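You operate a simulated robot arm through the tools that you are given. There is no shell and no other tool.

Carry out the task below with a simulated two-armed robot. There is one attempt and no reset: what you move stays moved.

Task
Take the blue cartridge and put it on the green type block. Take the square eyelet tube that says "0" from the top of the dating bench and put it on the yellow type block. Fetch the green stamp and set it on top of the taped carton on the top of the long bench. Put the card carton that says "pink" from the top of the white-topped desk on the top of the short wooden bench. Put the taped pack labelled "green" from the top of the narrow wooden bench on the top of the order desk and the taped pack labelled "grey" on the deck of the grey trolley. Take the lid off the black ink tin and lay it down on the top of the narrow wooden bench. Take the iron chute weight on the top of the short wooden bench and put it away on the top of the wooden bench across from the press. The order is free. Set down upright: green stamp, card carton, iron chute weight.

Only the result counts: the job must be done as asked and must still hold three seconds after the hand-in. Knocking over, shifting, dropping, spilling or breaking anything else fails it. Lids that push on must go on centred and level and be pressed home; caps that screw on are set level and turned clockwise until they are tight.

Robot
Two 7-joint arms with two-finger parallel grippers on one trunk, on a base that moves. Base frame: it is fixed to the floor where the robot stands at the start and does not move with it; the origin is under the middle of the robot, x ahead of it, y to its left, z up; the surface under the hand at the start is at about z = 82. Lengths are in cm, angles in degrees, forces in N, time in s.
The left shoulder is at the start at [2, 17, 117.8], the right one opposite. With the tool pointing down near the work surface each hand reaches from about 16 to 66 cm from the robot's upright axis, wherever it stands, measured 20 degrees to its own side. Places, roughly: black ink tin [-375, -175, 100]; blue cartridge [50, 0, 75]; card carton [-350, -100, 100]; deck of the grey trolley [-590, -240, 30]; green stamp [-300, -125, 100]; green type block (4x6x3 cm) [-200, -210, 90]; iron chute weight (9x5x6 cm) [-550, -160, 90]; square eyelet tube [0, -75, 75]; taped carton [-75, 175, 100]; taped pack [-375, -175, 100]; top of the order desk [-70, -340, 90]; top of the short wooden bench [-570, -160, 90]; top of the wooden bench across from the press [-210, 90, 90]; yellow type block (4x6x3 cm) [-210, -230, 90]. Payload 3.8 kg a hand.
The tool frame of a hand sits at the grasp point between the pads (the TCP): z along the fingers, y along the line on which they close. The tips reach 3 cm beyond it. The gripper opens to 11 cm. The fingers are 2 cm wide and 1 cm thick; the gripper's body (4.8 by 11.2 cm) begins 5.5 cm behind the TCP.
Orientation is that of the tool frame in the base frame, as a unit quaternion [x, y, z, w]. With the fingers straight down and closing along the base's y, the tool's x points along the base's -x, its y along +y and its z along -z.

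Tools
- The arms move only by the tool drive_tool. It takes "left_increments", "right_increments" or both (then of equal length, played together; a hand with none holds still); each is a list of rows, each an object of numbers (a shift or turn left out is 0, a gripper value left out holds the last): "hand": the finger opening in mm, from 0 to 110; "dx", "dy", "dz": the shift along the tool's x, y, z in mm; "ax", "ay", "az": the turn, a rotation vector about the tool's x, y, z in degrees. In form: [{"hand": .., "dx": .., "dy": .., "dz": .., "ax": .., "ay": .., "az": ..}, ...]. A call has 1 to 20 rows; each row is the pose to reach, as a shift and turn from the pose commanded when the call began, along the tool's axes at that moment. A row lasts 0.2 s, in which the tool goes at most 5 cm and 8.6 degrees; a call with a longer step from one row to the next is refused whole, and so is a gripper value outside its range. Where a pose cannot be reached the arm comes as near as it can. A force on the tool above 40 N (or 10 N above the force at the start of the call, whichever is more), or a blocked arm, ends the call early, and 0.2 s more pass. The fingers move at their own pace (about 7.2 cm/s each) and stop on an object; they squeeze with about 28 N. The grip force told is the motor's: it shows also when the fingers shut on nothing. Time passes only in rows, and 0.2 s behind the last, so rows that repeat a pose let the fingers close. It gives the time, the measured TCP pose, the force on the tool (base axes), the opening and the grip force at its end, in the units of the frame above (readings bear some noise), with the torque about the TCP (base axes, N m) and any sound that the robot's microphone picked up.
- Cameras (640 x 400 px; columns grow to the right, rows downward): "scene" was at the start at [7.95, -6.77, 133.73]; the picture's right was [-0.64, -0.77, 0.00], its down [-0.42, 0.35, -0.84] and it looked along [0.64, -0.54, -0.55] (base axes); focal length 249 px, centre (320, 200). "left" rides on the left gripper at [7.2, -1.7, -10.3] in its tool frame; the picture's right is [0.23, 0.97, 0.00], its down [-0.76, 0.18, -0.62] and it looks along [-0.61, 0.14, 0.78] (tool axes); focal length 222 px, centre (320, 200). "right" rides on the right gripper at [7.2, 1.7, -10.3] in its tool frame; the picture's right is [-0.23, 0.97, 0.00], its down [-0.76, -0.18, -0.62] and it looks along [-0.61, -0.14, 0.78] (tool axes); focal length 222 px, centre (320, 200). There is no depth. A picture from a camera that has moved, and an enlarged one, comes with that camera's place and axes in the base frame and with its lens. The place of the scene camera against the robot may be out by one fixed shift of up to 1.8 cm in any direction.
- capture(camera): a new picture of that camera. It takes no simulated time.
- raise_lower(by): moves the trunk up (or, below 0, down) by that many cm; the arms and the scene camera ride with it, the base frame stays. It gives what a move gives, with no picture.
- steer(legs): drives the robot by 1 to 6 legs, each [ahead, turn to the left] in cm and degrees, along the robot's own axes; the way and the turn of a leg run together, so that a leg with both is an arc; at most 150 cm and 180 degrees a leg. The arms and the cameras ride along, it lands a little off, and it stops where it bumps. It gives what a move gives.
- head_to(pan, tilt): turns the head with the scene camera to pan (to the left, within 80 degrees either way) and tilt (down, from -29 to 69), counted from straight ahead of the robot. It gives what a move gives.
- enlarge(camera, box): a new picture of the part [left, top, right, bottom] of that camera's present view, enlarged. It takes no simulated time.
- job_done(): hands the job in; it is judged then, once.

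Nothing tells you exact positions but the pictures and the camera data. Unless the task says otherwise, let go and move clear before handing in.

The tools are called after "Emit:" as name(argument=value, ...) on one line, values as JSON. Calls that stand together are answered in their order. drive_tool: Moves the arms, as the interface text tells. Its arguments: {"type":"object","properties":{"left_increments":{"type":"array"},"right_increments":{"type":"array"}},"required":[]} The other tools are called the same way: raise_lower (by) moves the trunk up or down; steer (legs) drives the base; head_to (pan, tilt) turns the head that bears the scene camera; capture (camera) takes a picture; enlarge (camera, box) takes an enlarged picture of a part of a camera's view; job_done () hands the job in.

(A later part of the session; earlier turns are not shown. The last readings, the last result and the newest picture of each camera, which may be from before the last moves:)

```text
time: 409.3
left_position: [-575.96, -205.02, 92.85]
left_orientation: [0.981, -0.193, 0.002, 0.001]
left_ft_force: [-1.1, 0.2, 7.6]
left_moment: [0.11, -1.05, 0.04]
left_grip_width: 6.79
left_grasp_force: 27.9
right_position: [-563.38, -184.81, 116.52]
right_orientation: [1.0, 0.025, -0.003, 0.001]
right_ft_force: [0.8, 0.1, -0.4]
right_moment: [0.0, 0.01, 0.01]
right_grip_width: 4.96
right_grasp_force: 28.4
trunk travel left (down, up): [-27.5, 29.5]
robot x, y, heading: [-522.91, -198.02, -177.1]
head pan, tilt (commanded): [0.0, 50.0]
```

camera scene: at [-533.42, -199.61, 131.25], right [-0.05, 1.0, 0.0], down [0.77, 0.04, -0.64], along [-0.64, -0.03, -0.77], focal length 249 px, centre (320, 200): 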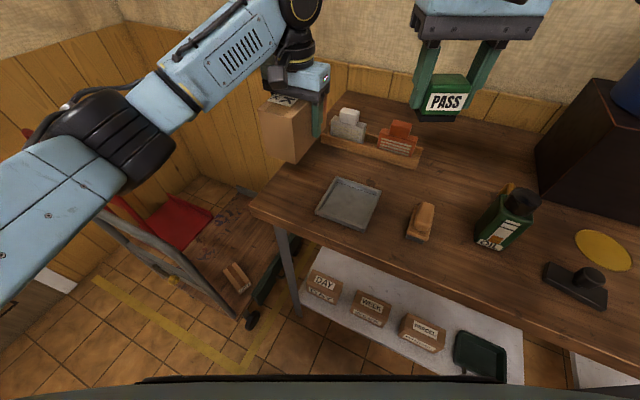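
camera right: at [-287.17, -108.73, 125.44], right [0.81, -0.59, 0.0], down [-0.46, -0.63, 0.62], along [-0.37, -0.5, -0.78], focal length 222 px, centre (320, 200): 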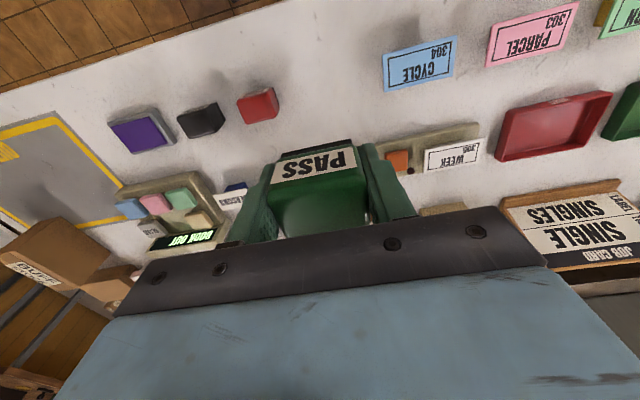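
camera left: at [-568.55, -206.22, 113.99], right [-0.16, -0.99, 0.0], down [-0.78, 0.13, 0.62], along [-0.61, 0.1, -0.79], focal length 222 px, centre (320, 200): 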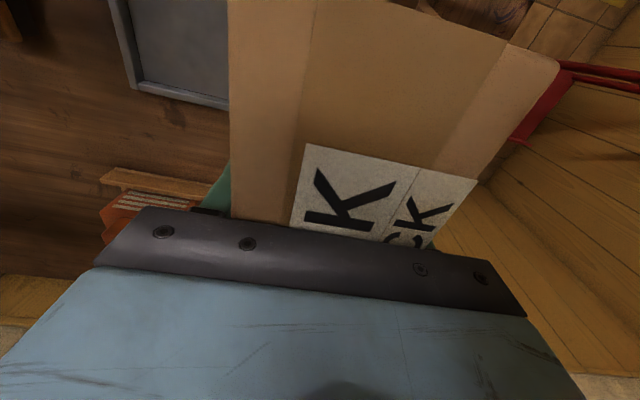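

Emit:
drive_tool(left_increments=[{"dz": 2}, {"dz": 3}, {"dz": 3}])

Emit:
drive_tool(left_increments=[{"dz": -1}, {"dz": -2}, {"dz": -2, "hand": 76}, {"dz": -2, "hand": 86}, {"dz": -2}, {"dz": -20}, {"dz": -60}, {"dz": -105}, {"dz": -150}, {"dz": -195}])

Emit:
capture(camera="scene")

Emit:
capture(camera="left")

```text
time: 410.1
left_position: [-575.89, -205.08, 92.47]
left_orientation: [0.981, -0.194, 0.0, 0.001]
left_ft_force: [-9.2, 1.9, 24.2]
left_moment: [1.04, -0.14, 0.06]
left_grip_width: 6.77
left_grasp_force: 27.6
right_position: [-563.42, -184.74, 116.65]
right_orientation: [1.0, 0.023, -0.004, 0.003]
right_ft_force: [-0.1, 0.6, -0.6]
right_moment: [-0.01, 0.0, 0.01]
right_grip_width: 4.92
right_grasp_force: 28.3
trunk travel left (down, up): [-27.5, 29.5]
robot x, y, heading: [-522.56, -198.16, -177.1]
head pan, tilt (commanded): [0.0, 50.0]
```

```text
time: 412.3
left_position: [-575.51, -205.13, 111.76]
left_orientation: [0.981, -0.194, 0.004, 0.001]
left_ft_force: [-0.1, 0.4, -0.2]
left_moment: [-0.02, -0.02, -0.01]
left_grip_width: 8.63
left_grasp_force: 0.0
right_position: [-563.33, -184.75, 116.46]
right_orientation: [1.0, 0.024, -0.003, 0.001]
right_ft_force: [-0.1, 1.1, -0.4]
right_moment: [0.0, 0.01, 0.0]
right_grip_width: 4.94
right_grasp_force: 28.4
trunk travel left (down, up): [-27.5, 29.5]
robot x, y, heading: [-522.38, -198.11, -177.0]
head pan, tilt (commanded): [0.0, 50.0]
```

```text
taken
camera scene: at [-533.31, -199.58, 131.26], right [-0.05, 1.0, 0.0], down [0.76, 0.04, -0.64], along [-0.64, -0.03, -0.77], focal length 249 px, centre (320, 200)
```

scene: 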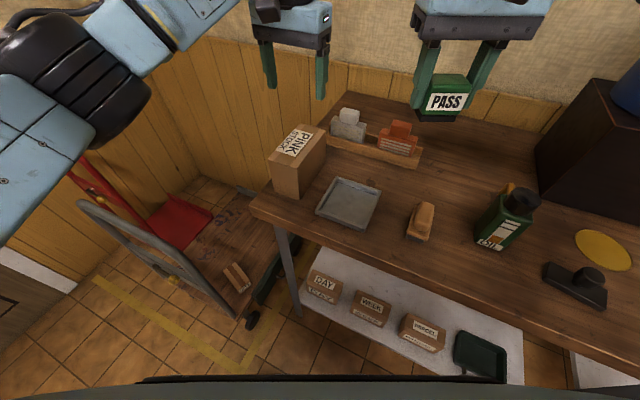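

```text
taken
camera left: at [-568.13, -206.24, 122.22], right [-0.16, -0.99, 0.0], down [-0.78, 0.13, 0.62], along [-0.61, 0.1, -0.79], focal length 222 px, centre (320, 200)
```

left: 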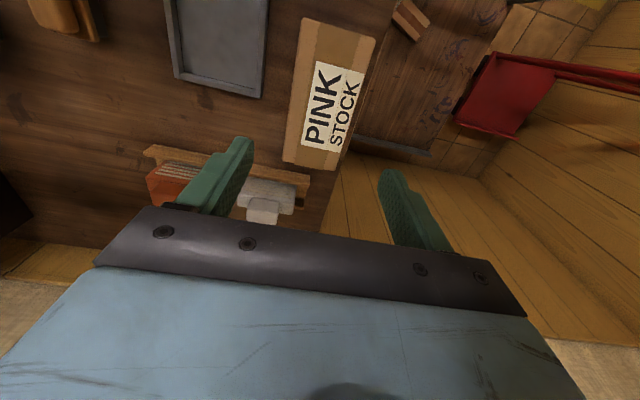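

PINK stands upright on the short bench. Now I turn right in place to face the iron weight and pick it with the left hand.

Emit:
drive_tool(left_increments=[{"dx": 40, "az": -8}, {"dx": 80, "az": -16}, {"dx": 120, "az": -25}, {"dx": 120, "az": -25}])

Emit:
steer(legs=[[-6, 0], [0, -62]])

Emit:
head_to(pan=10, tilt=45)

Emit:
capture(camera="scene")

Emit:
capture(camera="left")

```text
refused: row 3 steps farther than a row can; nothing moved
```

```text
time: 416.1
left_position: [-546.74, -153.54, 111.79]
left_orientation: [0.734, -0.68, 0.001, 0.002]
left_ft_force: [0.1, 1.0, 0.0]
left_moment: [0.01, 0.01, 0.01]
left_grip_width: 8.61
left_grasp_force: 0.1
right_position: [-523.11, -155.26, 116.65]
right_orientation: [0.864, -0.503, -0.004, -0.001]
right_ft_force: [0.3, 0.8, -1.1]
right_moment: [0.0, 0.01, -0.03]
right_grip_width: 4.94
right_grasp_force: 28.0
trunk travel left (down, up): [-27.5, 29.5]
robot x, y, heading: [-517.05, -197.76, 119.6]
head pan, tilt (commanded): [0.0, 50.0]
```

```text
time: 416.8
left_position: [-546.82, -153.53, 111.78]
left_orientation: [0.734, -0.68, 0.002, 0.002]
left_ft_force: [-0.9, -0.2, 0.0]
left_moment: [-0.02, -0.02, 0.04]
left_grip_width: 8.59
left_grasp_force: 0.0
right_position: [-523.2, -155.35, 116.47]
right_orientation: [0.864, -0.504, -0.003, -0.001]
right_ft_force: [0.6, 0.3, -0.5]
right_moment: [0.0, -0.01, 0.0]
right_grip_width: 4.95
right_grasp_force: 28.2
trunk travel left (down, up): [-27.5, 29.5]
robot x, y, heading: [-516.86, -198.13, 119.7]
head pan, tilt (commanded): [10.0, 45.0]
```

```text
taken
camera scene: at [-523.86, -190.7, 131.94], right [0.77, 0.64, 0.0], down [0.45, -0.54, -0.71], along [-0.45, 0.54, -0.71], focal length 249 px, centre (320, 200)
```

scene: 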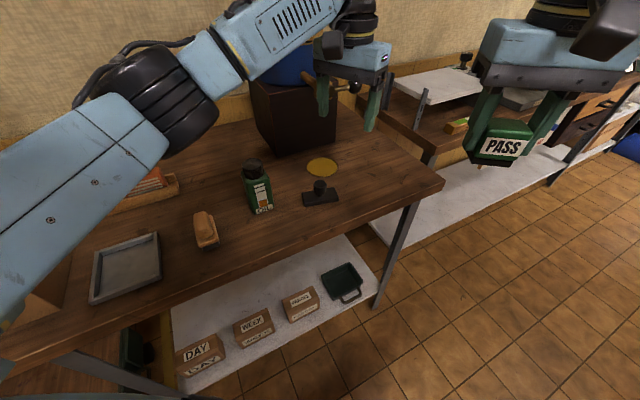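

```text
taken
camera left: at [-544.45, -160.62, 122.16], right [-0.95, -0.3, 0.0], down [-0.23, 0.75, 0.62], along [-0.19, 0.59, -0.79], focal length 222 px, centre (320, 200)
```

left: 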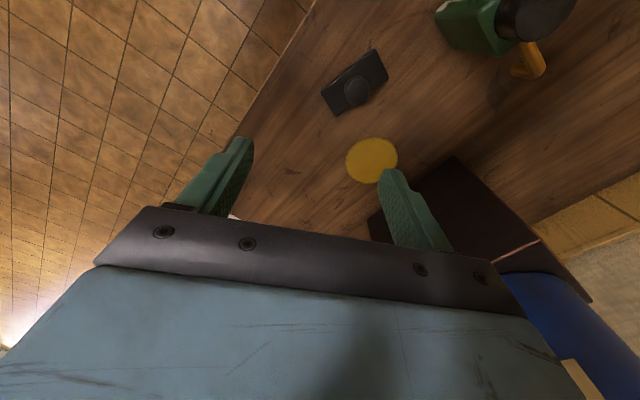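

The left hand is close to the drum side, so I first draw it back a little, then look at the weight closely.

Emit:
drive_tool(left_increments=[{"dx": 20, "dy": -5}, {"dx": 40, "dy": -10}])

Emit:
capture(camera="left")

Emit:
enlarge(camera="left", box=[280, 40, 440, 160])

Emit:
enlarge(camera="scene", box=[220, 110, 380, 230])

```text
time: 417.4
left_position: [-545.38, -157.54, 111.77]
left_orientation: [0.734, -0.68, 0.001, 0.002]
left_ft_force: [0.8, 0.3, -0.4]
left_moment: [-0.03, 0.0, 0.0]
left_grip_width: 8.58
left_grasp_force: 0.0
right_position: [-523.12, -155.25, 116.61]
right_orientation: [0.864, -0.503, -0.004, 0.0]
right_ft_force: [-0.1, 1.0, -0.2]
right_moment: [-0.02, 0.0, 0.01]
right_grip_width: 4.95
right_grasp_force: 27.7
trunk travel left (down, up): [-27.5, 29.5]
robot x, y, heading: [-516.46, -197.72, 119.8]
head pan, tilt (commanded): [10.0, 45.0]
```

```text
taken
camera left: at [-543.12, -164.61, 122.22], right [-0.95, -0.3, 0.0], down [-0.23, 0.75, 0.62], along [-0.19, 0.59, -0.79], focal length 222 px, centre (320, 200)
```

left: 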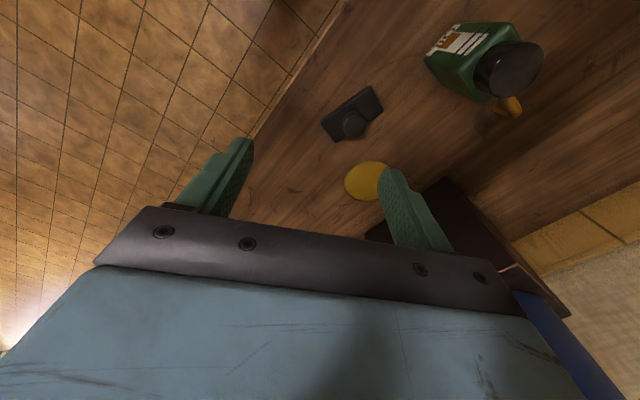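

```text
3.33 times, centred on (360, 100) of left
camera zoom: at [-543.12, -164.61, 122.22], right [-0.95, -0.3, 0.0], down [-0.23, 0.75, 0.62], along [-0.19, 0.59, -0.79], focal length 740 px, centre (187, 533)
```

zoom: 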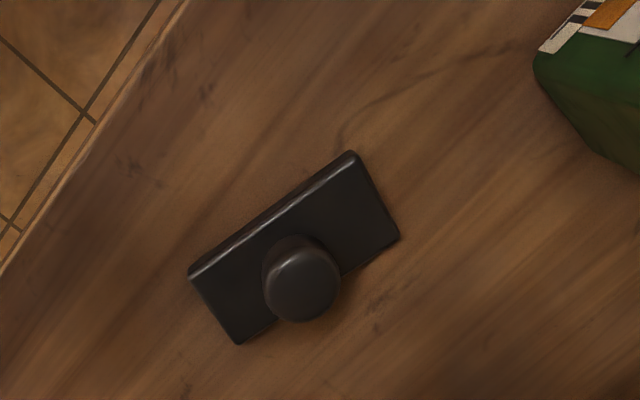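

```text
3.33 times, centred on (300, 170) of scene
camera zoom: at [-523.86, -190.71, 131.95], right [0.77, 0.64, 0.0], down [0.45, -0.54, -0.71], along [-0.45, 0.54, -0.71], focal length 830 px, centre (387, 300)
```

zoom: 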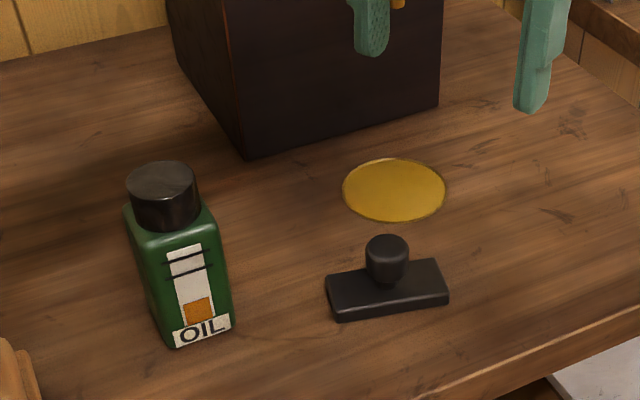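

The weight is a slab with a knob at [-550.7, -156.3], knob centre z ≈ 92.8. I position the left hand above the knob and look.

Emit:
drive_tool(left_increments=[{"hand": 65, "dx": -8, "dy": 26}, {"dx": -16, "dy": 52}, {"dx": -16, "dy": 52, "dz": 40}, {"dx": -16, "dy": 52, "dz": 90}, {"dx": -16, "dy": 52, "dz": 100}])

Emit:
enlarge(camera="left", box=[220, 60, 420, 210])

Emit:
enlarge(camera="scene", box=[220, 90, 380, 230])

```text
time: 418.6
left_position: [-550.64, -156.31, 101.54]
left_orientation: [0.733, -0.68, 0.001, 0.003]
left_ft_force: [0.4, 0.2, -0.2]
left_moment: [0.01, 0.01, 0.01]
left_grip_width: 6.51
left_grasp_force: 0.1
right_position: [-523.17, -155.19, 116.63]
right_orientation: [0.864, -0.504, -0.003, -0.001]
right_ft_force: [0.3, -0.2, -0.6]
right_moment: [-0.01, -0.01, 0.01]
right_grip_width: 4.94
right_grasp_force: 27.7
trunk travel left (down, up): [-27.5, 29.5]
robot x, y, heading: [-516.64, -197.78, 119.8]
head pan, tilt (commanded): [10.0, 45.0]
```

```text
2.67 times, centred on (320, 135) of left
camera zoom: at [-548.34, -163.31, 111.92], right [-0.95, -0.3, 0.0], down [-0.23, 0.75, 0.62], along [-0.19, 0.59, -0.78], focal length 592 px, centre (320, 373)
```

zoom: 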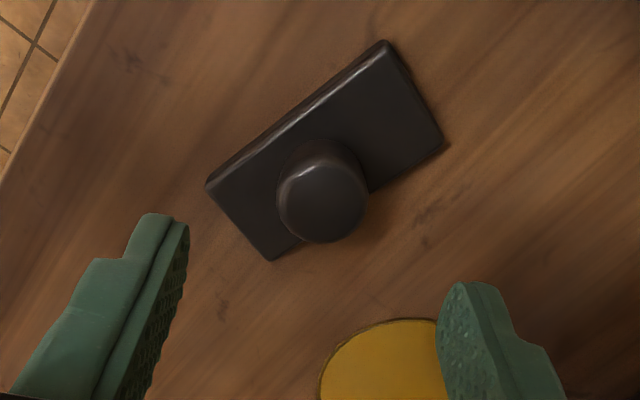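

```text
2.86 times, centred on (300, 160) of scene
camera zoom: at [-523.86, -190.71, 131.95], right [0.77, 0.64, 0.0], down [0.45, -0.54, -0.71], along [-0.45, 0.54, -0.71], focal length 711 px, centre (377, 314)
```

zoom: 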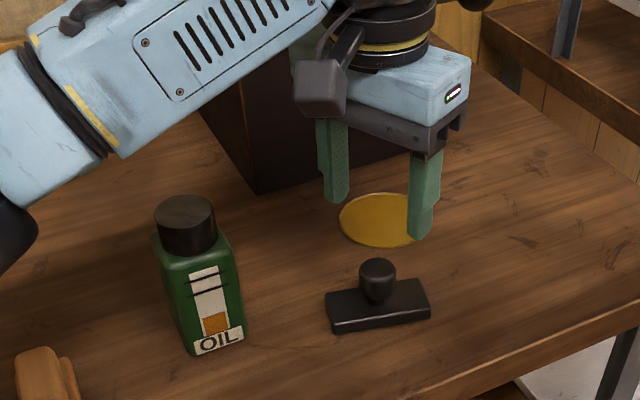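

Emit:
drive_tool(left_increments=[{"dx": -3, "dy": 2, "dz": 25}, {"dx": -3, "dy": 2, "dz": 50}, {"dx": -3, "dy": 2, "dz": 70}, {"dx": -3, "dy": 2, "dz": 80}, {"dx": -3, "dy": 2, "dz": 80, "hand": 0}, {"dx": -3, "dy": 2, "dz": 80}, {"dx": -3, "dy": 2, "dz": 80}, {"dx": -3, "dy": 2, "dz": 80}])

Emit:
enlarge(camera="scene", box=[220, 90, 380, 230])

Emit:
drive_tool(left_increments=[{"dz": -10}, {"dz": -25}, {"dz": -55}, {"dz": -95}, {"dz": -140}, {"dz": -185}, {"dz": -210}])

Emit:
enlarge(camera="scene", box=[220, 60, 380, 230])

```text
time: 420.4
left_position: [-550.83, -156.14, 93.61]
left_orientation: [0.734, -0.679, 0.001, 0.002]
left_ft_force: [1.8, 0.7, -0.7]
left_moment: [0.1, -0.03, -0.02]
left_grip_width: 3.03
left_grasp_force: 27.7
right_position: [-523.16, -155.33, 116.5]
right_orientation: [0.864, -0.503, -0.003, -0.001]
right_ft_force: [-0.1, 0.4, -0.7]
right_moment: [0.0, 0.06, -0.02]
right_grip_width: 4.94
right_grasp_force: 27.6
trunk travel left (down, up): [-27.5, 29.5]
robot x, y, heading: [-516.57, -197.63, 120.2]
head pan, tilt (commanded): [10.0, 45.0]
```

```text
2.86 times, centred on (300, 160) of scene
camera zoom: at [-523.86, -190.68, 131.94], right [0.77, 0.64, 0.0], down [0.45, -0.54, -0.71], along [-0.45, 0.54, -0.71], focal length 711 px, centre (377, 314)
```

zoom: 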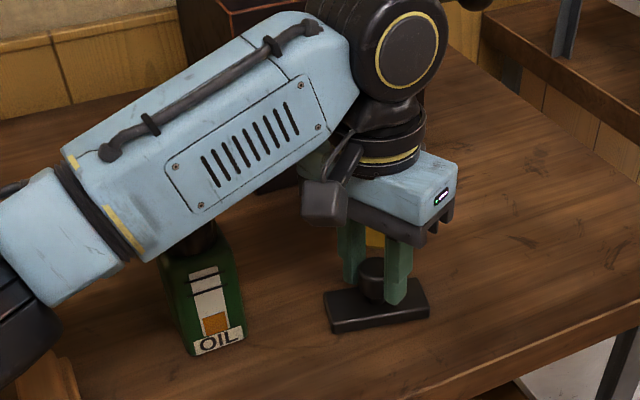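

```text
time: 422.0
left_position: [-550.85, -155.95, 114.92]
left_orientation: [0.734, -0.68, 0.002, 0.003]
left_ft_force: [-0.1, -0.6, -3.7]
left_moment: [0.01, 0.01, 0.03]
left_grip_width: 3.05
left_grasp_force: 27.3
right_position: [-523.22, -155.27, 116.54]
right_orientation: [0.864, -0.504, -0.003, -0.002]
right_ft_force: [0.2, 0.0, -1.0]
right_moment: [0.06, 0.01, -0.03]
right_grip_width: 4.96
right_grasp_force: 27.8
trunk travel left (down, up): [-27.5, 29.5]
robot x, y, heading: [-517.02, -197.35, 119.6]
head pan, tilt (commanded): [10.0, 45.0]
```

```text
2.35 times, centred on (300, 145) of scene
camera zoom: at [-523.87, -190.68, 131.94], right [0.77, 0.64, 0.0], down [0.45, -0.54, -0.71], along [-0.45, 0.54, -0.71], focal length 586 px, centre (367, 329)
```

zoom: 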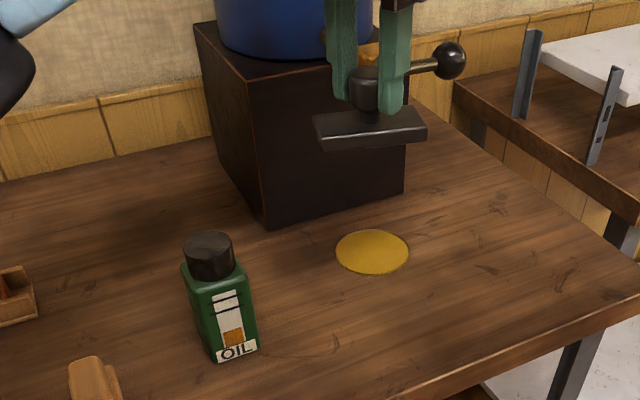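

The weight hangs level. I draw the hand back over the bench edge, back the robot off and drive with weight and stamp towards the bench across from the press.

Emit:
drive_tool(left_increments=[{"dx": 40}, {"dx": 80}, {"dx": 120}, {"dx": 150}])

Emit:
steer(legs=[[-25, 0], [0, -52], [150, 0], [120, 0]])

Emit:
head_to(pan=0, tilt=20)

Emit:
capture(camera="scene")

Emit:
head_to(pan=-50, tilt=20)

Emit:
capture(camera="scene")

```text
time: 423.0
left_position: [-549.31, -170.85, 115.0]
left_orientation: [0.734, -0.68, 0.003, 0.002]
left_ft_force: [0.3, -0.5, -3.7]
left_moment: [0.0, -0.03, 0.0]
left_grip_width: 3.08
left_grasp_force: 28.2
right_position: [-523.14, -155.3, 116.55]
right_orientation: [0.865, -0.503, -0.003, -0.001]
right_ft_force: [-0.2, -0.2, -1.7]
right_moment: [-0.02, 0.01, 0.01]
right_grip_width: 4.93
right_grasp_force: 27.9
trunk travel left (down, up): [-27.5, 29.5]
robot x, y, heading: [-516.6, -197.89, 119.8]
head pan, tilt (commanded): [10.0, 45.0]
```

```text
time: 439.6
left_position: [-407.07, 68.55, 114.9]
left_orientation: [-0.376, 0.927, 0.0, -0.004]
left_ft_force: [0.2, -0.2, -3.8]
left_moment: [0.0, 0.03, 0.01]
left_grip_width: 3.07
left_grasp_force: 27.8
right_position: [-378.56, 58.32, 116.46]
right_orientation: [-0.569, 0.822, 0.003, 0.002]
right_ft_force: [-0.6, -0.5, -0.5]
right_moment: [0.0, -0.01, -0.02]
right_grip_width: 4.95
right_grasp_force: 28.6
trunk travel left (down, up): [-27.5, 29.5]
robot x, y, heading: [-406.74, 26.22, 69.6]
head pan, tilt (commanded): [10.0, 45.0]
```

```text
time: 440.5
left_position: [-407.25, 68.62, 114.88]
left_orientation: [-0.376, 0.927, 0.0, -0.004]
left_ft_force: [-0.6, -0.4, -4.1]
left_moment: [-0.02, -0.01, 0.06]
left_grip_width: 3.07
left_grasp_force: 27.3
right_position: [-378.54, 58.45, 116.57]
right_orientation: [-0.569, 0.822, 0.002, 0.003]
right_ft_force: [0.3, -1.1, -1.5]
right_moment: [0.0, 0.04, -0.02]
right_grip_width: 4.92
right_grasp_force: 28.0
trunk travel left (down, up): [-27.5, 29.5]
robot x, y, heading: [-406.46, 26.27, 69.5]
head pan, tilt (commanded): [0.0, 20.0]
```

```text
taken
camera scene: at [-403.85, 35.83, 135.8], right [0.94, -0.35, 0.0], down [-0.12, -0.32, -0.94], along [0.33, 0.88, -0.34], focal length 249 px, centre (320, 200)
```

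scene: 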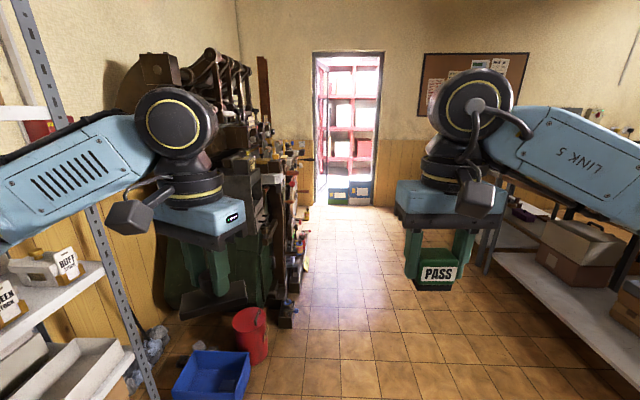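

```text
time: 441.7
left_position: [-407.1, 68.54, 114.83]
left_orientation: [-0.376, 0.927, -0.001, -0.003]
left_ft_force: [-0.1, 0.9, -4.2]
left_moment: [-0.02, 0.04, 0.02]
left_grip_width: 3.08
left_grasp_force: 27.7
right_position: [-378.44, 58.45, 116.51]
right_orientation: [-0.569, 0.822, 0.002, 0.003]
right_ft_force: [0.5, -0.4, -0.3]
right_moment: [0.0, -0.01, -0.01]
right_grip_width: 4.94
right_grasp_force: 28.1
trunk travel left (down, up): [-27.5, 29.5]
robot x, y, heading: [-407.05, 26.09, 69.6]
head pan, tilt (commanded): [-50.0, 20.0]
```

```text
taken
camera scene: at [-398.33, 30.22, 135.81], right [0.34, -0.94, 0.0], down [-0.32, -0.12, -0.94], along [0.89, 0.32, -0.34], focal length 249 px, centre (320, 200)
```

scene: 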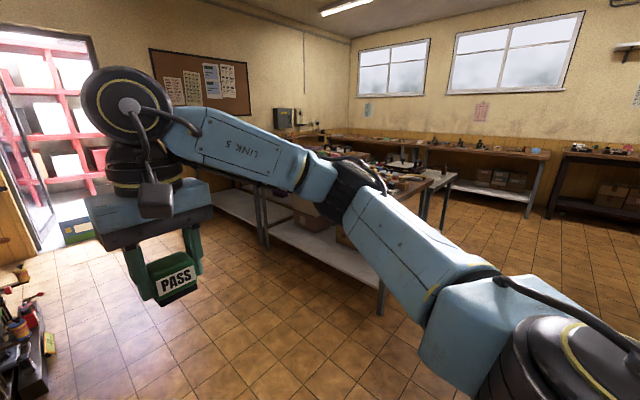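

The bench across from the press runs along the right side of this aisle. I drive to stand in front of its middle and look at its top.

Emit:
steer(legs=[[0, -35], [145, 0], [0, -57]])

Emit:
head_to(pan=0, tilt=35)

Emit:
capture(camera="scene")

```text
time: 453.1
left_position: [-244.91, 104.28, 114.91]
left_orientation: [0.422, 0.906, 0.002, -0.002]
left_ft_force: [0.1, 0.4, -4.2]
left_moment: [-0.03, 0.01, 0.0]
left_grip_width: 3.04
left_grasp_force: 28.0
right_position: [-257.13, 76.11, 116.44]
right_orientation: [0.213, 0.977, 0.0, 0.004]
right_ft_force: [-0.6, -0.5, -1.6]
right_moment: [0.05, -0.02, 0.01]
right_grip_width: 4.95
right_grasp_force: 27.6
trunk travel left (down, up): [-27.5, 29.5]
robot x, y, heading: [-287.15, 107.08, -24.5]
head pan, tilt (commanded): [-50.0, 20.0]
```

```text
time: 454.2
left_position: [-244.91, 104.16, 114.73]
left_orientation: [0.422, 0.907, 0.002, -0.002]
left_ft_force: [-0.1, -0.3, -3.6]
left_moment: [0.01, 0.01, -0.04]
left_grip_width: 3.1
left_grasp_force: 28.2
right_position: [-257.11, 76.19, 116.51]
right_orientation: [0.214, 0.977, 0.001, 0.004]
right_ft_force: [-0.1, 0.5, -0.5]
right_moment: [0.01, -0.01, 0.02]
right_grip_width: 4.97
right_grasp_force: 28.2
trunk travel left (down, up): [-27.5, 29.5]
robot x, y, heading: [-286.82, 106.91, -24.7]
head pan, tilt (commanded): [0.0, 35.0]
```

```text
taken
camera scene: at [-278.31, 101.25, 133.43], right [-0.42, -0.91, 0.0], down [-0.52, 0.24, -0.82], along [0.75, -0.34, -0.57], focal length 249 px, centre (320, 200)
```

scene: 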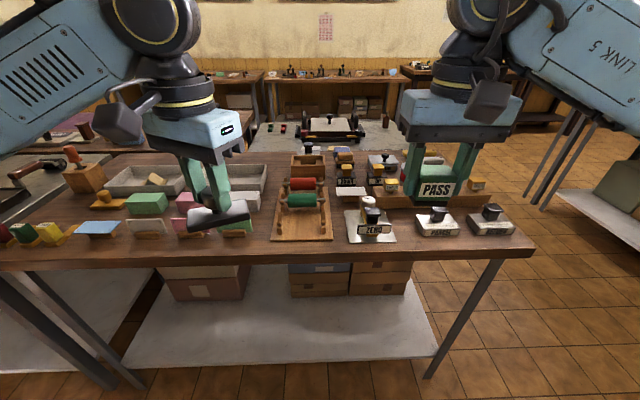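

The bench top is crowded. I zoom in to find a free place for the weight.

Emit:
enlarge(camera="scene", box=[180, 130, 380, 270])

Emit:
enlarge(camera="scene", box=[340, 130, 540, 270])

Emit:
enlarge(camera="scene", box=[0, 130, 200, 270])

```text
2.86 times, centred on (280, 200) of scene
camera zoom: at [-278.31, 101.25, 133.43], right [-0.42, -0.91, 0.0], down [-0.52, 0.24, -0.82], along [0.75, -0.34, -0.57], focal length 711 px, centre (434, 200)
```

zoom: 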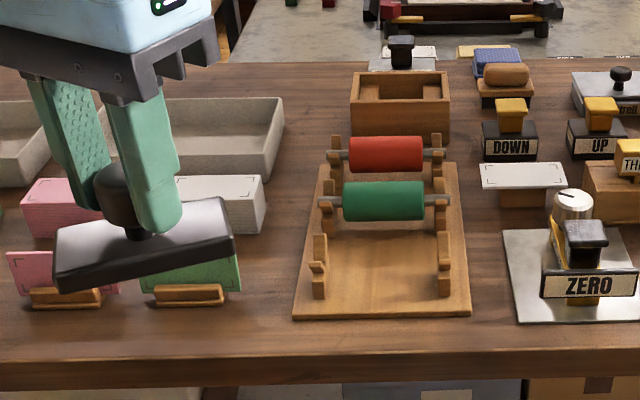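

```text
2.86 times, centred on (440, 200) of scene
camera zoom: at [-278.31, 101.25, 133.43], right [-0.42, -0.91, 0.0], down [-0.52, 0.24, -0.82], along [0.75, -0.34, -0.57], focal length 711 px, centre (-23, 200)
```

zoom: 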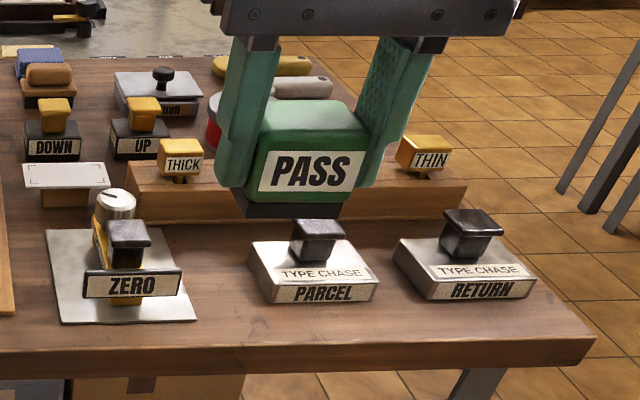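

```text
2.86 times, centred on (100, 200) of scene
camera zoom: at [-278.31, 101.25, 133.43], right [-0.42, -0.91, 0.0], down [-0.52, 0.24, -0.82], along [0.75, -0.34, -0.57], focal length 711 px, centre (949, 200)
```

zoom: 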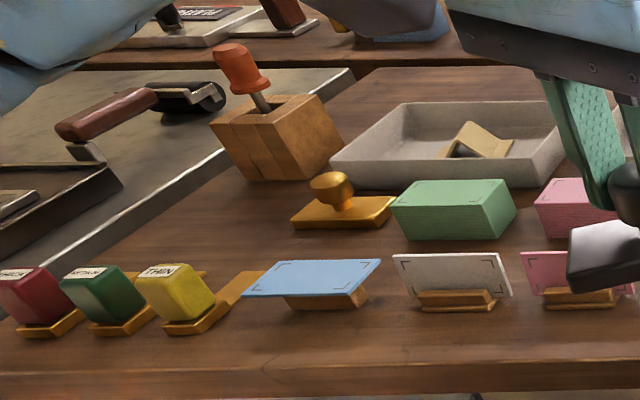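

The best free area is further left, beside the gold stamp and behind the coloured stamps. I drive 65 cm to the left along the bench.

Emit:
steer(legs=[[0, 92], [60, 0], [0, -90]])

Emit:
capture(camera="scene")

Emit:
enlarge(camera="scene", box=[160, 130, 420, 290])

```text
time: 465.4
left_position: [-220.68, 156.7, 114.81]
left_orientation: [0.444, 0.896, 0.002, -0.002]
left_ft_force: [0.6, -0.5, -3.7]
left_moment: [0.01, 0.02, 0.0]
left_grip_width: 3.07
left_grasp_force: 28.4
right_position: [-234.26, 129.41, 116.57]
right_orientation: [0.239, 0.971, 0.001, 0.003]
right_ft_force: [-0.5, 0.0, -0.6]
right_moment: [0.01, -0.01, -0.02]
right_grip_width: 4.96
right_grasp_force: 28.2
trunk travel left (down, up): [-27.5, 29.5]
robot x, y, heading: [-262.77, 161.42, -27.1]
head pan, tilt (commanded): [0.0, 35.0]
```

```text
taken
camera scene: at [-254.03, 155.49, 133.42], right [-0.46, -0.89, 0.0], down [-0.51, 0.26, -0.82], along [0.73, -0.38, -0.57], focal length 249 px, centre (320, 200)
```

scene: 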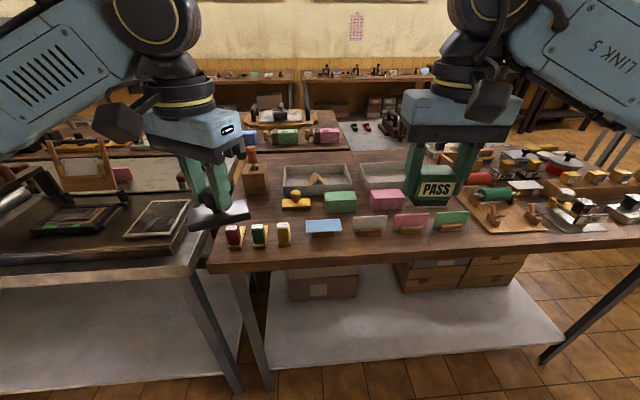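

```text
2.46 times, centred on (290, 210) of scene
camera zoom: at [-254.03, 155.49, 133.42], right [-0.46, -0.89, 0.0], down [-0.51, 0.26, -0.82], along [0.73, -0.38, -0.57], focal length 613 px, centre (394, 175)
```

zoom: 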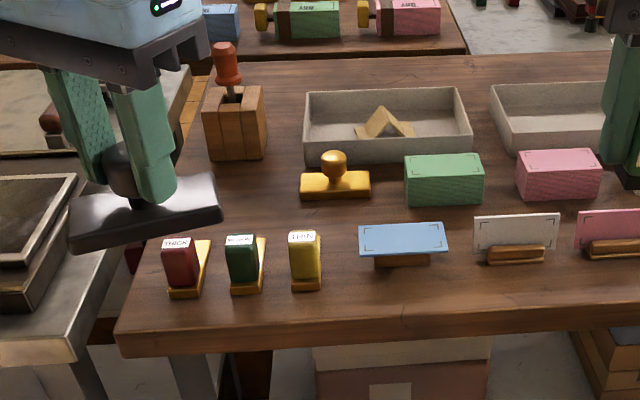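

The free area between the block with the awl, the gold stamp and the coloured stamps is about 14 × 13 cm, centre near [-194.5, 145]. I drive 18 cm closer and look with the left camera.

Emit:
steer(legs=[[18, 0]])

Emit:
capture(camera="left")

Emit:
capture(camera="scene")

```text
time: 466.9
left_position: [-204.69, 148.5, 114.77]
left_orientation: [0.445, 0.895, 0.002, -0.003]
left_ft_force: [0.2, 0.2, -4.7]
left_moment: [-0.01, 0.03, 0.0]
left_grip_width: 3.07
left_grasp_force: 28.1
right_position: [-218.45, 121.22, 116.48]
right_orientation: [0.24, 0.971, -0.001, 0.003]
right_ft_force: [-0.3, -0.8, -0.6]
right_moment: [0.02, 0.04, 0.02]
right_grip_width: 4.95
right_grasp_force: 28.2
trunk travel left (down, up): [-27.5, 29.5]
robot x, y, heading: [-246.89, 153.04, -27.8]
head pan, tilt (commanded): [0.0, 35.0]
```

```text
taken
camera left: at [-210.33, 153.12, 125.29], right [0.64, 0.77, 0.0], down [0.6, -0.5, 0.62], along [0.48, -0.39, -0.79], focal length 222 px, centre (320, 200)
```

left: 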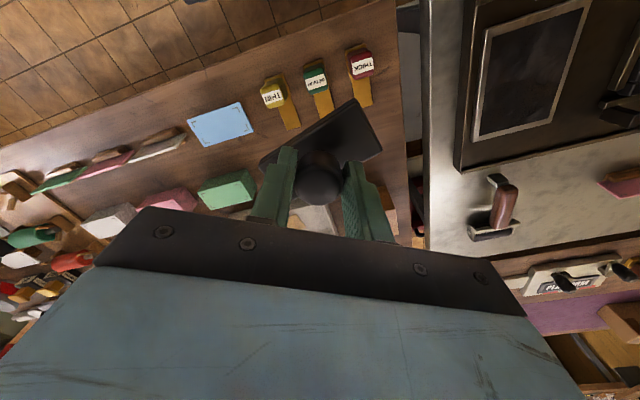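

```text
taken
camera scene: at [-238.1, 147.23, 133.42], right [-0.46, -0.89, 0.0], down [-0.51, 0.26, -0.82], along [0.73, -0.38, -0.57], focal length 249 px, centre (320, 200)
```

scene: 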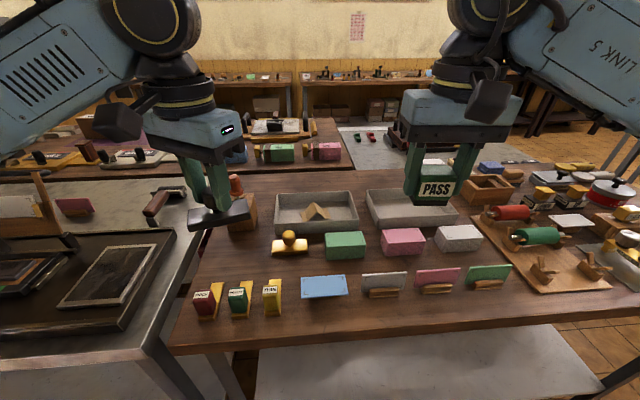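

The free rectangle is confirmed. I move the weight over [-193.3, 147.6] and turn it so its long side runs along the bench, then lower partway and check.

Emit:
drive_tool(left_increments=[{"dx": -25, "dy": 28, "az": 6}, {"dx": -50, "dy": 56, "az": 12}, {"dx": -76, "dy": 85, "az": 18}, {"dx": -76, "dy": 85, "az": 18, "dz": 40}, {"dx": -76, "dy": 85, "az": 18, "dz": 80}, {"dx": -76, "dy": 85, "az": 18, "dz": 110}])

Emit:
capture(camera="left")

Emit:
enlarge(camera="scene", box=[150, 150, 370, 330])

```text
time: 468.3
left_position: [-193.39, 147.35, 103.68]
left_orientation: [0.58, 0.815, 0.002, -0.003]
left_ft_force: [0.4, 0.1, -4.3]
left_moment: [0.03, -0.01, -0.01]
left_grip_width: 3.06
left_grasp_force: 28.3
right_position: [-218.37, 121.21, 116.58]
right_orientation: [0.239, 0.971, 0.0, 0.003]
right_ft_force: [-0.2, 0.0, -1.9]
right_moment: [-0.01, -0.02, -0.02]
right_grip_width: 4.94
right_grasp_force: 27.8
trunk travel left (down, up): [-27.5, 29.5]
robot x, y, heading: [-247.01, 153.48, -27.5]
head pan, tilt (commanded): [0.0, 35.0]
```

```text
taken
camera left: at [-197.21, 153.67, 114.03], right [0.85, 0.53, 0.0], down [0.42, -0.66, 0.62], along [0.33, -0.52, -0.79], focal length 222 px, centre (320, 200)
```

left: 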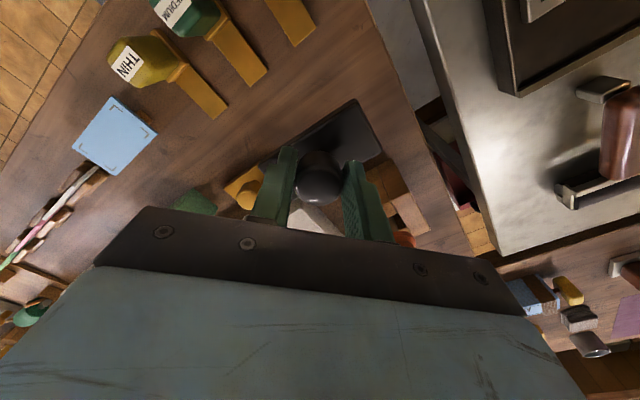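

```text
2.22 times, centred on (260, 240) of scene
camera zoom: at [-238.17, 147.28, 133.42], right [-0.46, -0.89, 0.0], down [-0.51, 0.26, -0.82], along [0.73, -0.38, -0.57], focal length 553 px, centre (453, 111)
```

zoom: 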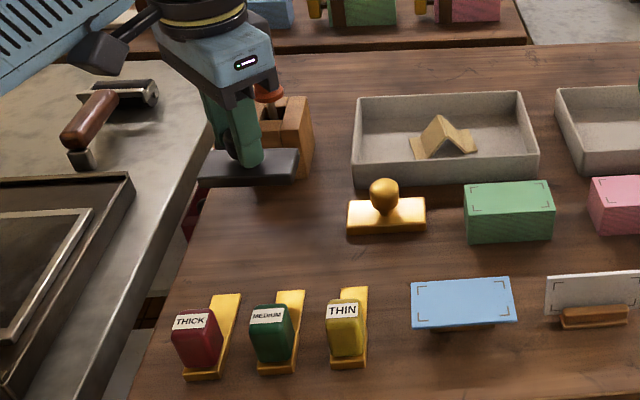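

The way down is clear. I lower the weight to the bench until contact.

Emit:
drive_tool(left_increments=[{"dz": 35}, {"dz": 65}, {"dz": 82}, {"dz": 88}, {"dz": 92}])

Emit:
drive_tool(left_increments=[{"dz": 3}, {"dz": 6}, {"dz": 8}])

Emit:
enlarge(camera="scene", box=[150, 150, 370, 330])

```text
time: 469.5
left_position: [-193.59, 147.7, 94.7]
left_orientation: [0.58, 0.814, 0.002, -0.003]
left_ft_force: [0.4, -0.4, -3.7]
left_moment: [0.0, 0.0, -0.03]
left_grip_width: 3.06
left_grasp_force: 28.2
right_position: [-218.44, 121.28, 116.62]
right_orientation: [0.239, 0.971, 0.0, 0.004]
right_ft_force: [0.4, -0.5, 0.8]
right_moment: [0.01, -0.02, 0.0]
right_grip_width: 4.92
right_grasp_force: 27.3
trunk travel left (down, up): [-27.5, 29.5]
robot x, y, heading: [-247.49, 153.25, -27.5]
head pan, tilt (commanded): [0.0, 35.0]
```

```text
time: 470.3
left_position: [-193.46, 147.67, 93.76]
left_orientation: [0.579, 0.815, 0.002, -0.003]
left_ft_force: [0.4, 0.8, -4.0]
left_moment: [0.01, 0.0, -0.01]
left_grip_width: 3.07
left_grasp_force: 28.2
right_position: [-218.46, 121.22, 116.46]
right_orientation: [0.239, 0.971, 0.0, 0.003]
right_ft_force: [0.0, -0.3, -0.1]
right_moment: [-0.02, -0.03, 0.01]
right_grip_width: 4.96
right_grasp_force: 27.7
trunk travel left (down, up): [-27.5, 29.5]
robot x, y, heading: [-246.93, 153.65, -27.8]
head pan, tilt (commanded): [0.0, 35.0]
```

```text
2.22 times, centred on (260, 240) of scene
camera zoom: at [-238.18, 147.27, 133.42], right [-0.46, -0.89, 0.0], down [-0.51, 0.26, -0.82], along [0.73, -0.38, -0.57], focal length 553 px, centre (453, 111)
```

zoom: 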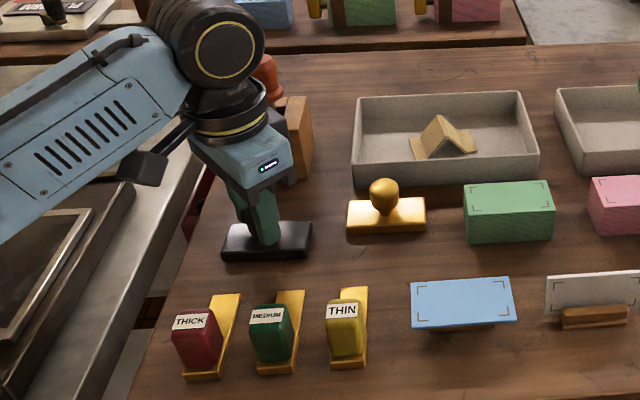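

Emit:
drive_tool(left_increments=[{"dz": 3}, {"dz": 5}, {"dz": 6}])

Emit:
drive_tool(left_increments=[{"dz": 2}, {"dz": 4}, {"dz": 5}])

```text
time: 471.1
left_position: [-193.33, 147.76, 93.48]
left_orientation: [0.579, 0.816, 0.002, 0.001]
left_ft_force: [4.2, 1.9, 15.2]
left_moment: [-0.11, -0.09, 0.01]
left_grip_width: 3.11
left_grasp_force: 28.1
right_position: [-218.34, 121.17, 116.72]
right_orientation: [0.239, 0.971, 0.0, 0.005]
right_ft_force: [1.2, 0.3, -1.3]
right_moment: [-0.01, -0.01, 0.01]
right_grip_width: 4.94
right_grasp_force: 28.0
trunk travel left (down, up): [-27.5, 29.5]
robot x, y, heading: [-247.32, 153.2, -27.5]
head pan, tilt (commanded): [0.0, 35.0]
```

```text
time: 471.9
left_position: [-193.44, 147.68, 93.03]
left_orientation: [0.579, 0.815, 0.002, 0.0]
left_ft_force: [3.7, 0.3, 29.6]
left_moment: [0.17, 0.03, 0.01]
left_grip_width: 3.06
left_grasp_force: 27.7
right_position: [-218.61, 121.18, 116.68]
right_orientation: [0.24, 0.971, 0.001, 0.004]
right_ft_force: [-0.4, 0.3, -1.1]
right_moment: [-0.01, 0.03, 0.01]
right_grip_width: 4.94
right_grasp_force: 28.1
trunk travel left (down, up): [-27.5, 29.5]
robot x, y, heading: [-247.0, 153.72, -27.3]
head pan, tilt (commanded): [0.0, 35.0]
```

The weight is on the bench. I relieve the pressure, open and rise, then check.

Emit:
drive_tool(left_increments=[{"dz": -3}, {"dz": -5}, {"dz": -5, "hand": 45}, {"dz": -5, "hand": 60}, {"dz": -5}, {"dz": -30}, {"dz": -75}, {"dz": -120}, {"dz": -165}, {"dz": -210}])

Emit:
enlarge(camera="scene", box=[150, 150, 370, 330])

```text
time: 474.1
left_position: [-193.46, 147.48, 113.71]
left_orientation: [0.579, 0.815, 0.003, -0.003]
left_ft_force: [-1.0, 0.5, 0.3]
left_moment: [0.01, -0.01, 0.03]
left_grip_width: 6.0
left_grasp_force: 0.0
right_position: [-218.44, 121.16, 116.6]
right_orientation: [0.239, 0.971, 0.0, 0.005]
right_ft_force: [-0.1, 0.2, -0.7]
right_moment: [0.03, -0.04, -0.01]
right_grip_width: 4.95
right_grasp_force: 28.4
trunk travel left (down, up): [-27.5, 29.5]
robot x, y, heading: [-246.91, 153.09, -27.6]
head pan, tilt (commanded): [0.0, 35.0]
```

```text
2.22 times, centred on (260, 240) of scene
camera zoom: at [-238.27, 147.26, 133.43], right [-0.46, -0.89, 0.0], down [-0.51, 0.26, -0.82], along [0.73, -0.38, -0.57], focal length 553 px, centre (453, 111)
```

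zoom: 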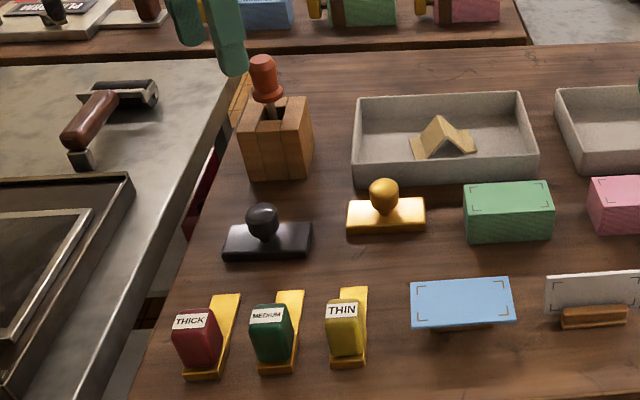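

The weight stands upright in its place. Now the stamp: the long bench lies beyond, to be approached from the other side. I tuck the left hand in and drive round the end of this bench.

Emit:
drive_tool(left_increments=[{"dx": 30, "dy": -30, "az": -8}, {"dx": 60, "dy": -60, "az": -16}, {"dx": 80, "dy": -90, "az": -24}, {"dx": 100, "dy": -110, "az": -32}, {"dx": 110, "dy": -120, "az": -40}])

Emit:
steer(legs=[[-25, 0], [0, -84], [150, 0], [25, 0], [0, 90], [140, 0]])

Emit:
head_to(pan=40, tilt=15)

Emit:
capture(camera="scene")

Emit:
head_to(pan=0, tilt=15)

Emit:
capture(camera="scene")

```text
time: 475.3
left_position: [-208.47, 153.96, 113.8]
left_orientation: [0.265, 0.964, 0.002, -0.002]
left_ft_force: [0.0, -0.2, 0.5]
left_moment: [-0.03, 0.07, 0.0]
left_grip_width: 5.99
left_grasp_force: 0.0
right_position: [-218.52, 121.32, 116.57]
right_orientation: [0.24, 0.971, 0.0, 0.004]
right_ft_force: [-0.6, -0.1, -2.7]
right_moment: [0.01, 0.01, 0.01]
right_grip_width: 4.94
right_grasp_force: 28.0
trunk travel left (down, up): [-27.5, 29.5]
robot x, y, heading: [-246.84, 153.36, -27.5]
head pan, tilt (commanded): [0.0, 35.0]
```

```text
time: 499.6
left_position: [-160.03, -40.77, 113.76]
left_orientation: [0.209, 0.978, 0.003, -0.001]
left_ft_force: [0.0, -1.2, 0.3]
left_moment: [0.04, 0.02, 0.0]
left_grip_width: 6.02
left_grasp_force: 0.0
right_position: [-166.18, -74.4, 116.49]
right_orientation: [0.182, 0.983, 0.0, 0.003]
right_ft_force: [-0.1, -0.1, -1.1]
right_moment: [0.01, 0.03, -0.04]
right_grip_width: 4.94
right_grasp_force: 27.3
trunk travel left (down, up): [-27.5, 29.5]
robot x, y, heading: [-198.15, -45.8, -20.9]
head pan, tilt (commanded): [0.0, 35.0]
```

```text
time: 500.7
left_position: [-159.9, -40.76, 113.88]
left_orientation: [0.21, 0.978, 0.003, -0.002]
left_ft_force: [0.0, -0.6, 0.1]
left_moment: [0.02, 0.03, -0.02]
left_grip_width: 6.0
left_grasp_force: 0.1
right_position: [-166.22, -74.36, 116.5]
right_orientation: [0.183, 0.983, 0.001, 0.004]
right_ft_force: [0.3, 0.4, -0.5]
right_moment: [0.01, 0.06, 0.0]
right_grip_width: 4.96
right_grasp_force: 28.3
trunk travel left (down, up): [-27.5, 29.5]
robot x, y, heading: [-198.31, -45.73, -20.9]
head pan, tilt (commanded): [40.0, 15.0]
```

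```text
taken
camera scene: at [-188.37, -44.6, 136.62], right [0.33, -0.94, 0.0], down [-0.24, -0.08, -0.97], along [0.91, 0.32, -0.26], focal length 249 px, centre (320, 200)
```

scene: 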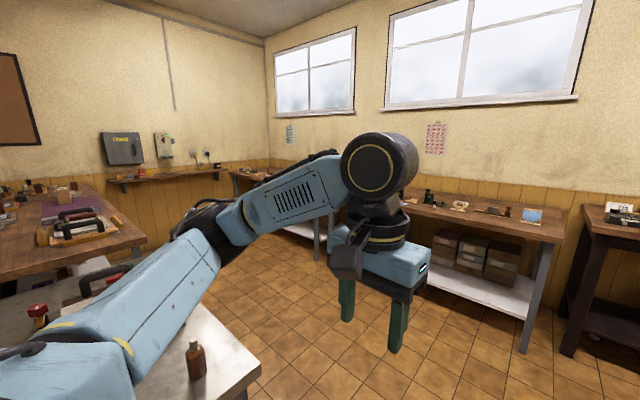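

```text
time: 501.8
left_position: [-159.94, -40.75, 113.84]
left_orientation: [0.21, 0.978, 0.003, -0.002]
left_ft_force: [0.5, 0.5, 0.2]
left_moment: [0.01, -0.03, 0.03]
left_grip_width: 5.99
left_grasp_force: 0.1
right_position: [-166.12, -74.56, 116.56]
right_orientation: [0.181, 0.983, 0.001, 0.004]
right_ft_force: [0.7, -0.4, -0.7]
right_moment: [-0.04, 0.0, -0.02]
right_grip_width: 4.93
right_grasp_force: 28.3
trunk travel left (down, up): [-27.5, 29.5]
robot x, y, heading: [-198.09, -45.83, -20.7]
head pan, tilt (commanded): [0.0, 15.0]
```

```text
taken
camera scene: at [-188.46, -50.97, 136.63], right [-0.35, -0.94, 0.0], down [-0.24, 0.09, -0.97], along [0.9, -0.34, -0.26], focal length 249 px, centre (320, 200)
```

scene: 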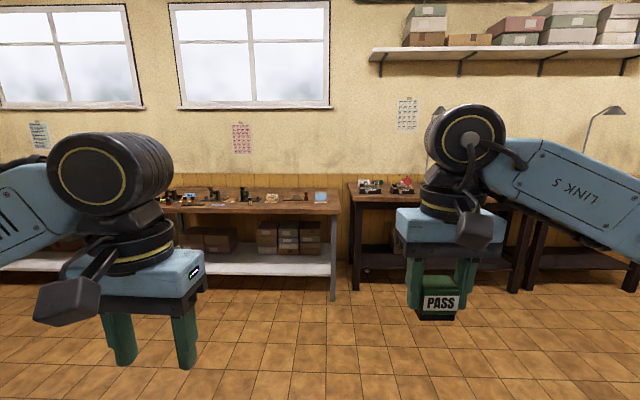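

I look further left for the long bench with the taped carton: I drive on 70 cm and turn left.

Emit:
steer(legs=[[75, 0], [0, 80]])

Emit:
capture(camera="scene")

Emit:
head_to(pan=45, tilt=15)

Emit:
capture(camera="scene")

```text
time: 509.2
left_position: [-128.92, -33.39, 113.75]
left_orientation: [-0.473, 0.881, 0.0, -0.003]
left_ft_force: [-0.6, 0.3, 0.3]
left_moment: [0.0, 0.01, -0.02]
left_grip_width: 6.01
left_grasp_force: 0.0
right_position: [-96.76, -44.93, 116.58]
right_orientation: [-0.498, 0.867, 0.003, 0.004]
right_ft_force: [0.6, -0.5, -1.0]
right_moment: [-0.03, -0.01, -0.01]
right_grip_width: 4.96
right_grasp_force: 27.6
trunk travel left (down, up): [-27.5, 29.5]
robot x, y, heading: [-130.0, -71.56, 59.7]
head pan, tilt (commanded): [0.0, 15.0]
```

```text
taken
camera scene: at [-125.39, -62.98, 136.63], right [0.86, -0.5, 0.0], down [-0.13, -0.22, -0.97], along [0.48, 0.84, -0.26], focal length 249 px, centre (320, 200)
```

scene: 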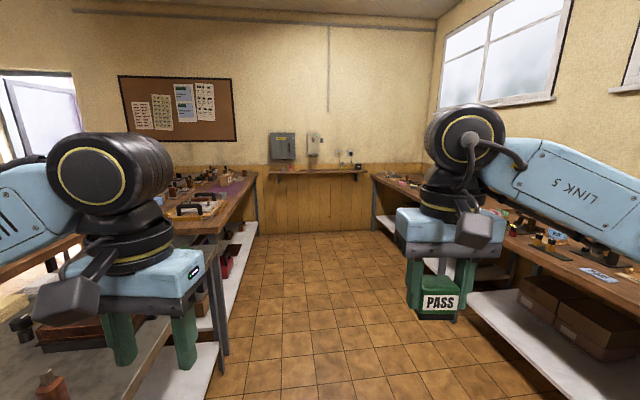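

```text
time: 510.3
left_position: [-128.83, -33.33, 113.83]
left_orientation: [-0.474, 0.881, 0.001, -0.003]
left_ft_force: [0.2, -0.3, -0.4]
left_moment: [-0.02, -0.03, -0.01]
left_grip_width: 5.98
left_grasp_force: 0.0
right_position: [-96.68, -44.9, 116.47]
right_orientation: [-0.498, 0.867, 0.003, 0.003]
right_ft_force: [0.4, 0.6, -1.2]
right_moment: [0.03, 0.01, -0.01]
right_grip_width: 4.97
right_grasp_force: 27.6
trunk travel left (down, up): [-27.5, 29.5]
robot x, y, heading: [-130.07, -71.72, 60.1]
head pan, tilt (commanded): [45.0, 15.0]
```

```text
taken
camera scene: at [-132.45, -62.03, 136.63], right [0.97, 0.26, 0.0], down [0.07, -0.25, -0.97], along [-0.25, 0.93, -0.26], focal length 249 px, centre (320, 200)
```

scene: 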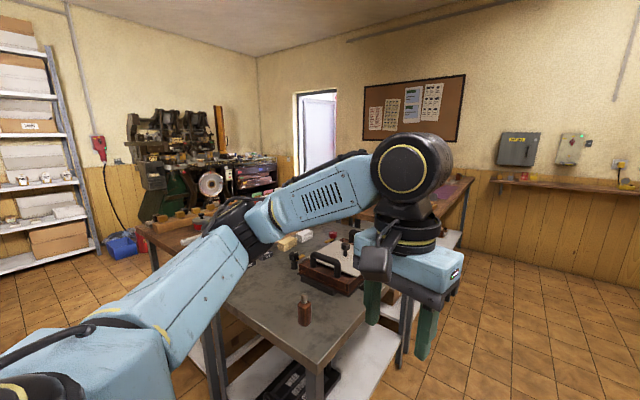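

The long bench is the wooden one along the left side of this aisle. I drive along the aisle to the place of the taped carton and turn to face it.

Emit:
steer(legs=[[0, 2], [150, 0], [90, 0]])

Emit:
head_to(pan=60, tilt=25)

Emit:
capture(camera="scene")

```text
time: 522.2
left_position: [-18.41, 172.53, 113.81]
left_orientation: [-0.487, 0.873, 0.001, -0.004]
left_ft_force: [0.5, -0.7, -0.4]
left_moment: [-0.01, -0.01, -0.02]
left_grip_width: 6.01
left_grasp_force: 0.0
right_position: [14.08, 161.96, 116.45]
right_orientation: [-0.511, 0.86, 0.002, 0.003]
right_ft_force: [-0.3, 0.5, -1.4]
right_moment: [-0.01, 0.04, 0.02]
right_grip_width: 4.92
right_grasp_force: 28.0
trunk travel left (down, up): [-27.5, 29.5]
robot x, y, heading: [-18.66, 133.82, 61.7]
head pan, tilt (commanded): [45.0, 15.0]
```

```text
time: 523.0
left_position: [-18.42, 172.5, 113.8]
left_orientation: [-0.487, 0.873, 0.001, -0.003]
left_ft_force: [-0.1, -0.1, -0.9]
left_moment: [0.0, -0.02, -0.02]
left_grip_width: 6.0
left_grasp_force: 0.0
right_position: [14.14, 161.9, 116.6]
right_orientation: [-0.51, 0.86, 0.003, 0.004]
right_ft_force: [0.1, 0.0, -0.2]
right_moment: [0.0, -0.02, -0.01]
right_grip_width: 4.94
right_grasp_force: 28.1
trunk travel left (down, up): [-27.5, 29.5]
robot x, y, heading: [-18.6, 134.14, 61.4]
head pan, tilt (commanded): [60.0, 25.0]
```

```text
taken
camera scene: at [-23.29, 142.65, 135.01], right [0.85, 0.52, 0.0], down [0.22, -0.36, -0.91], along [-0.47, 0.77, -0.42], focal length 249 px, centre (320, 200)
```

scene: 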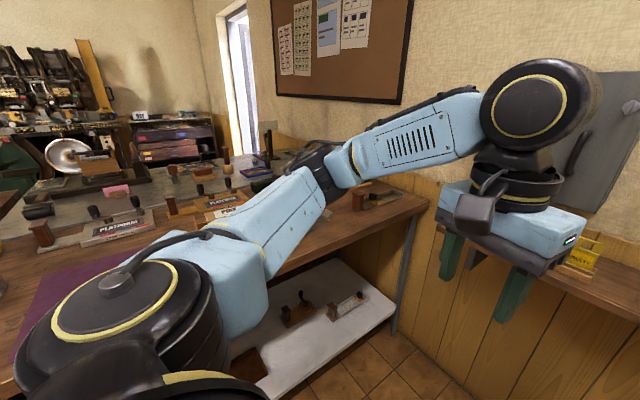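

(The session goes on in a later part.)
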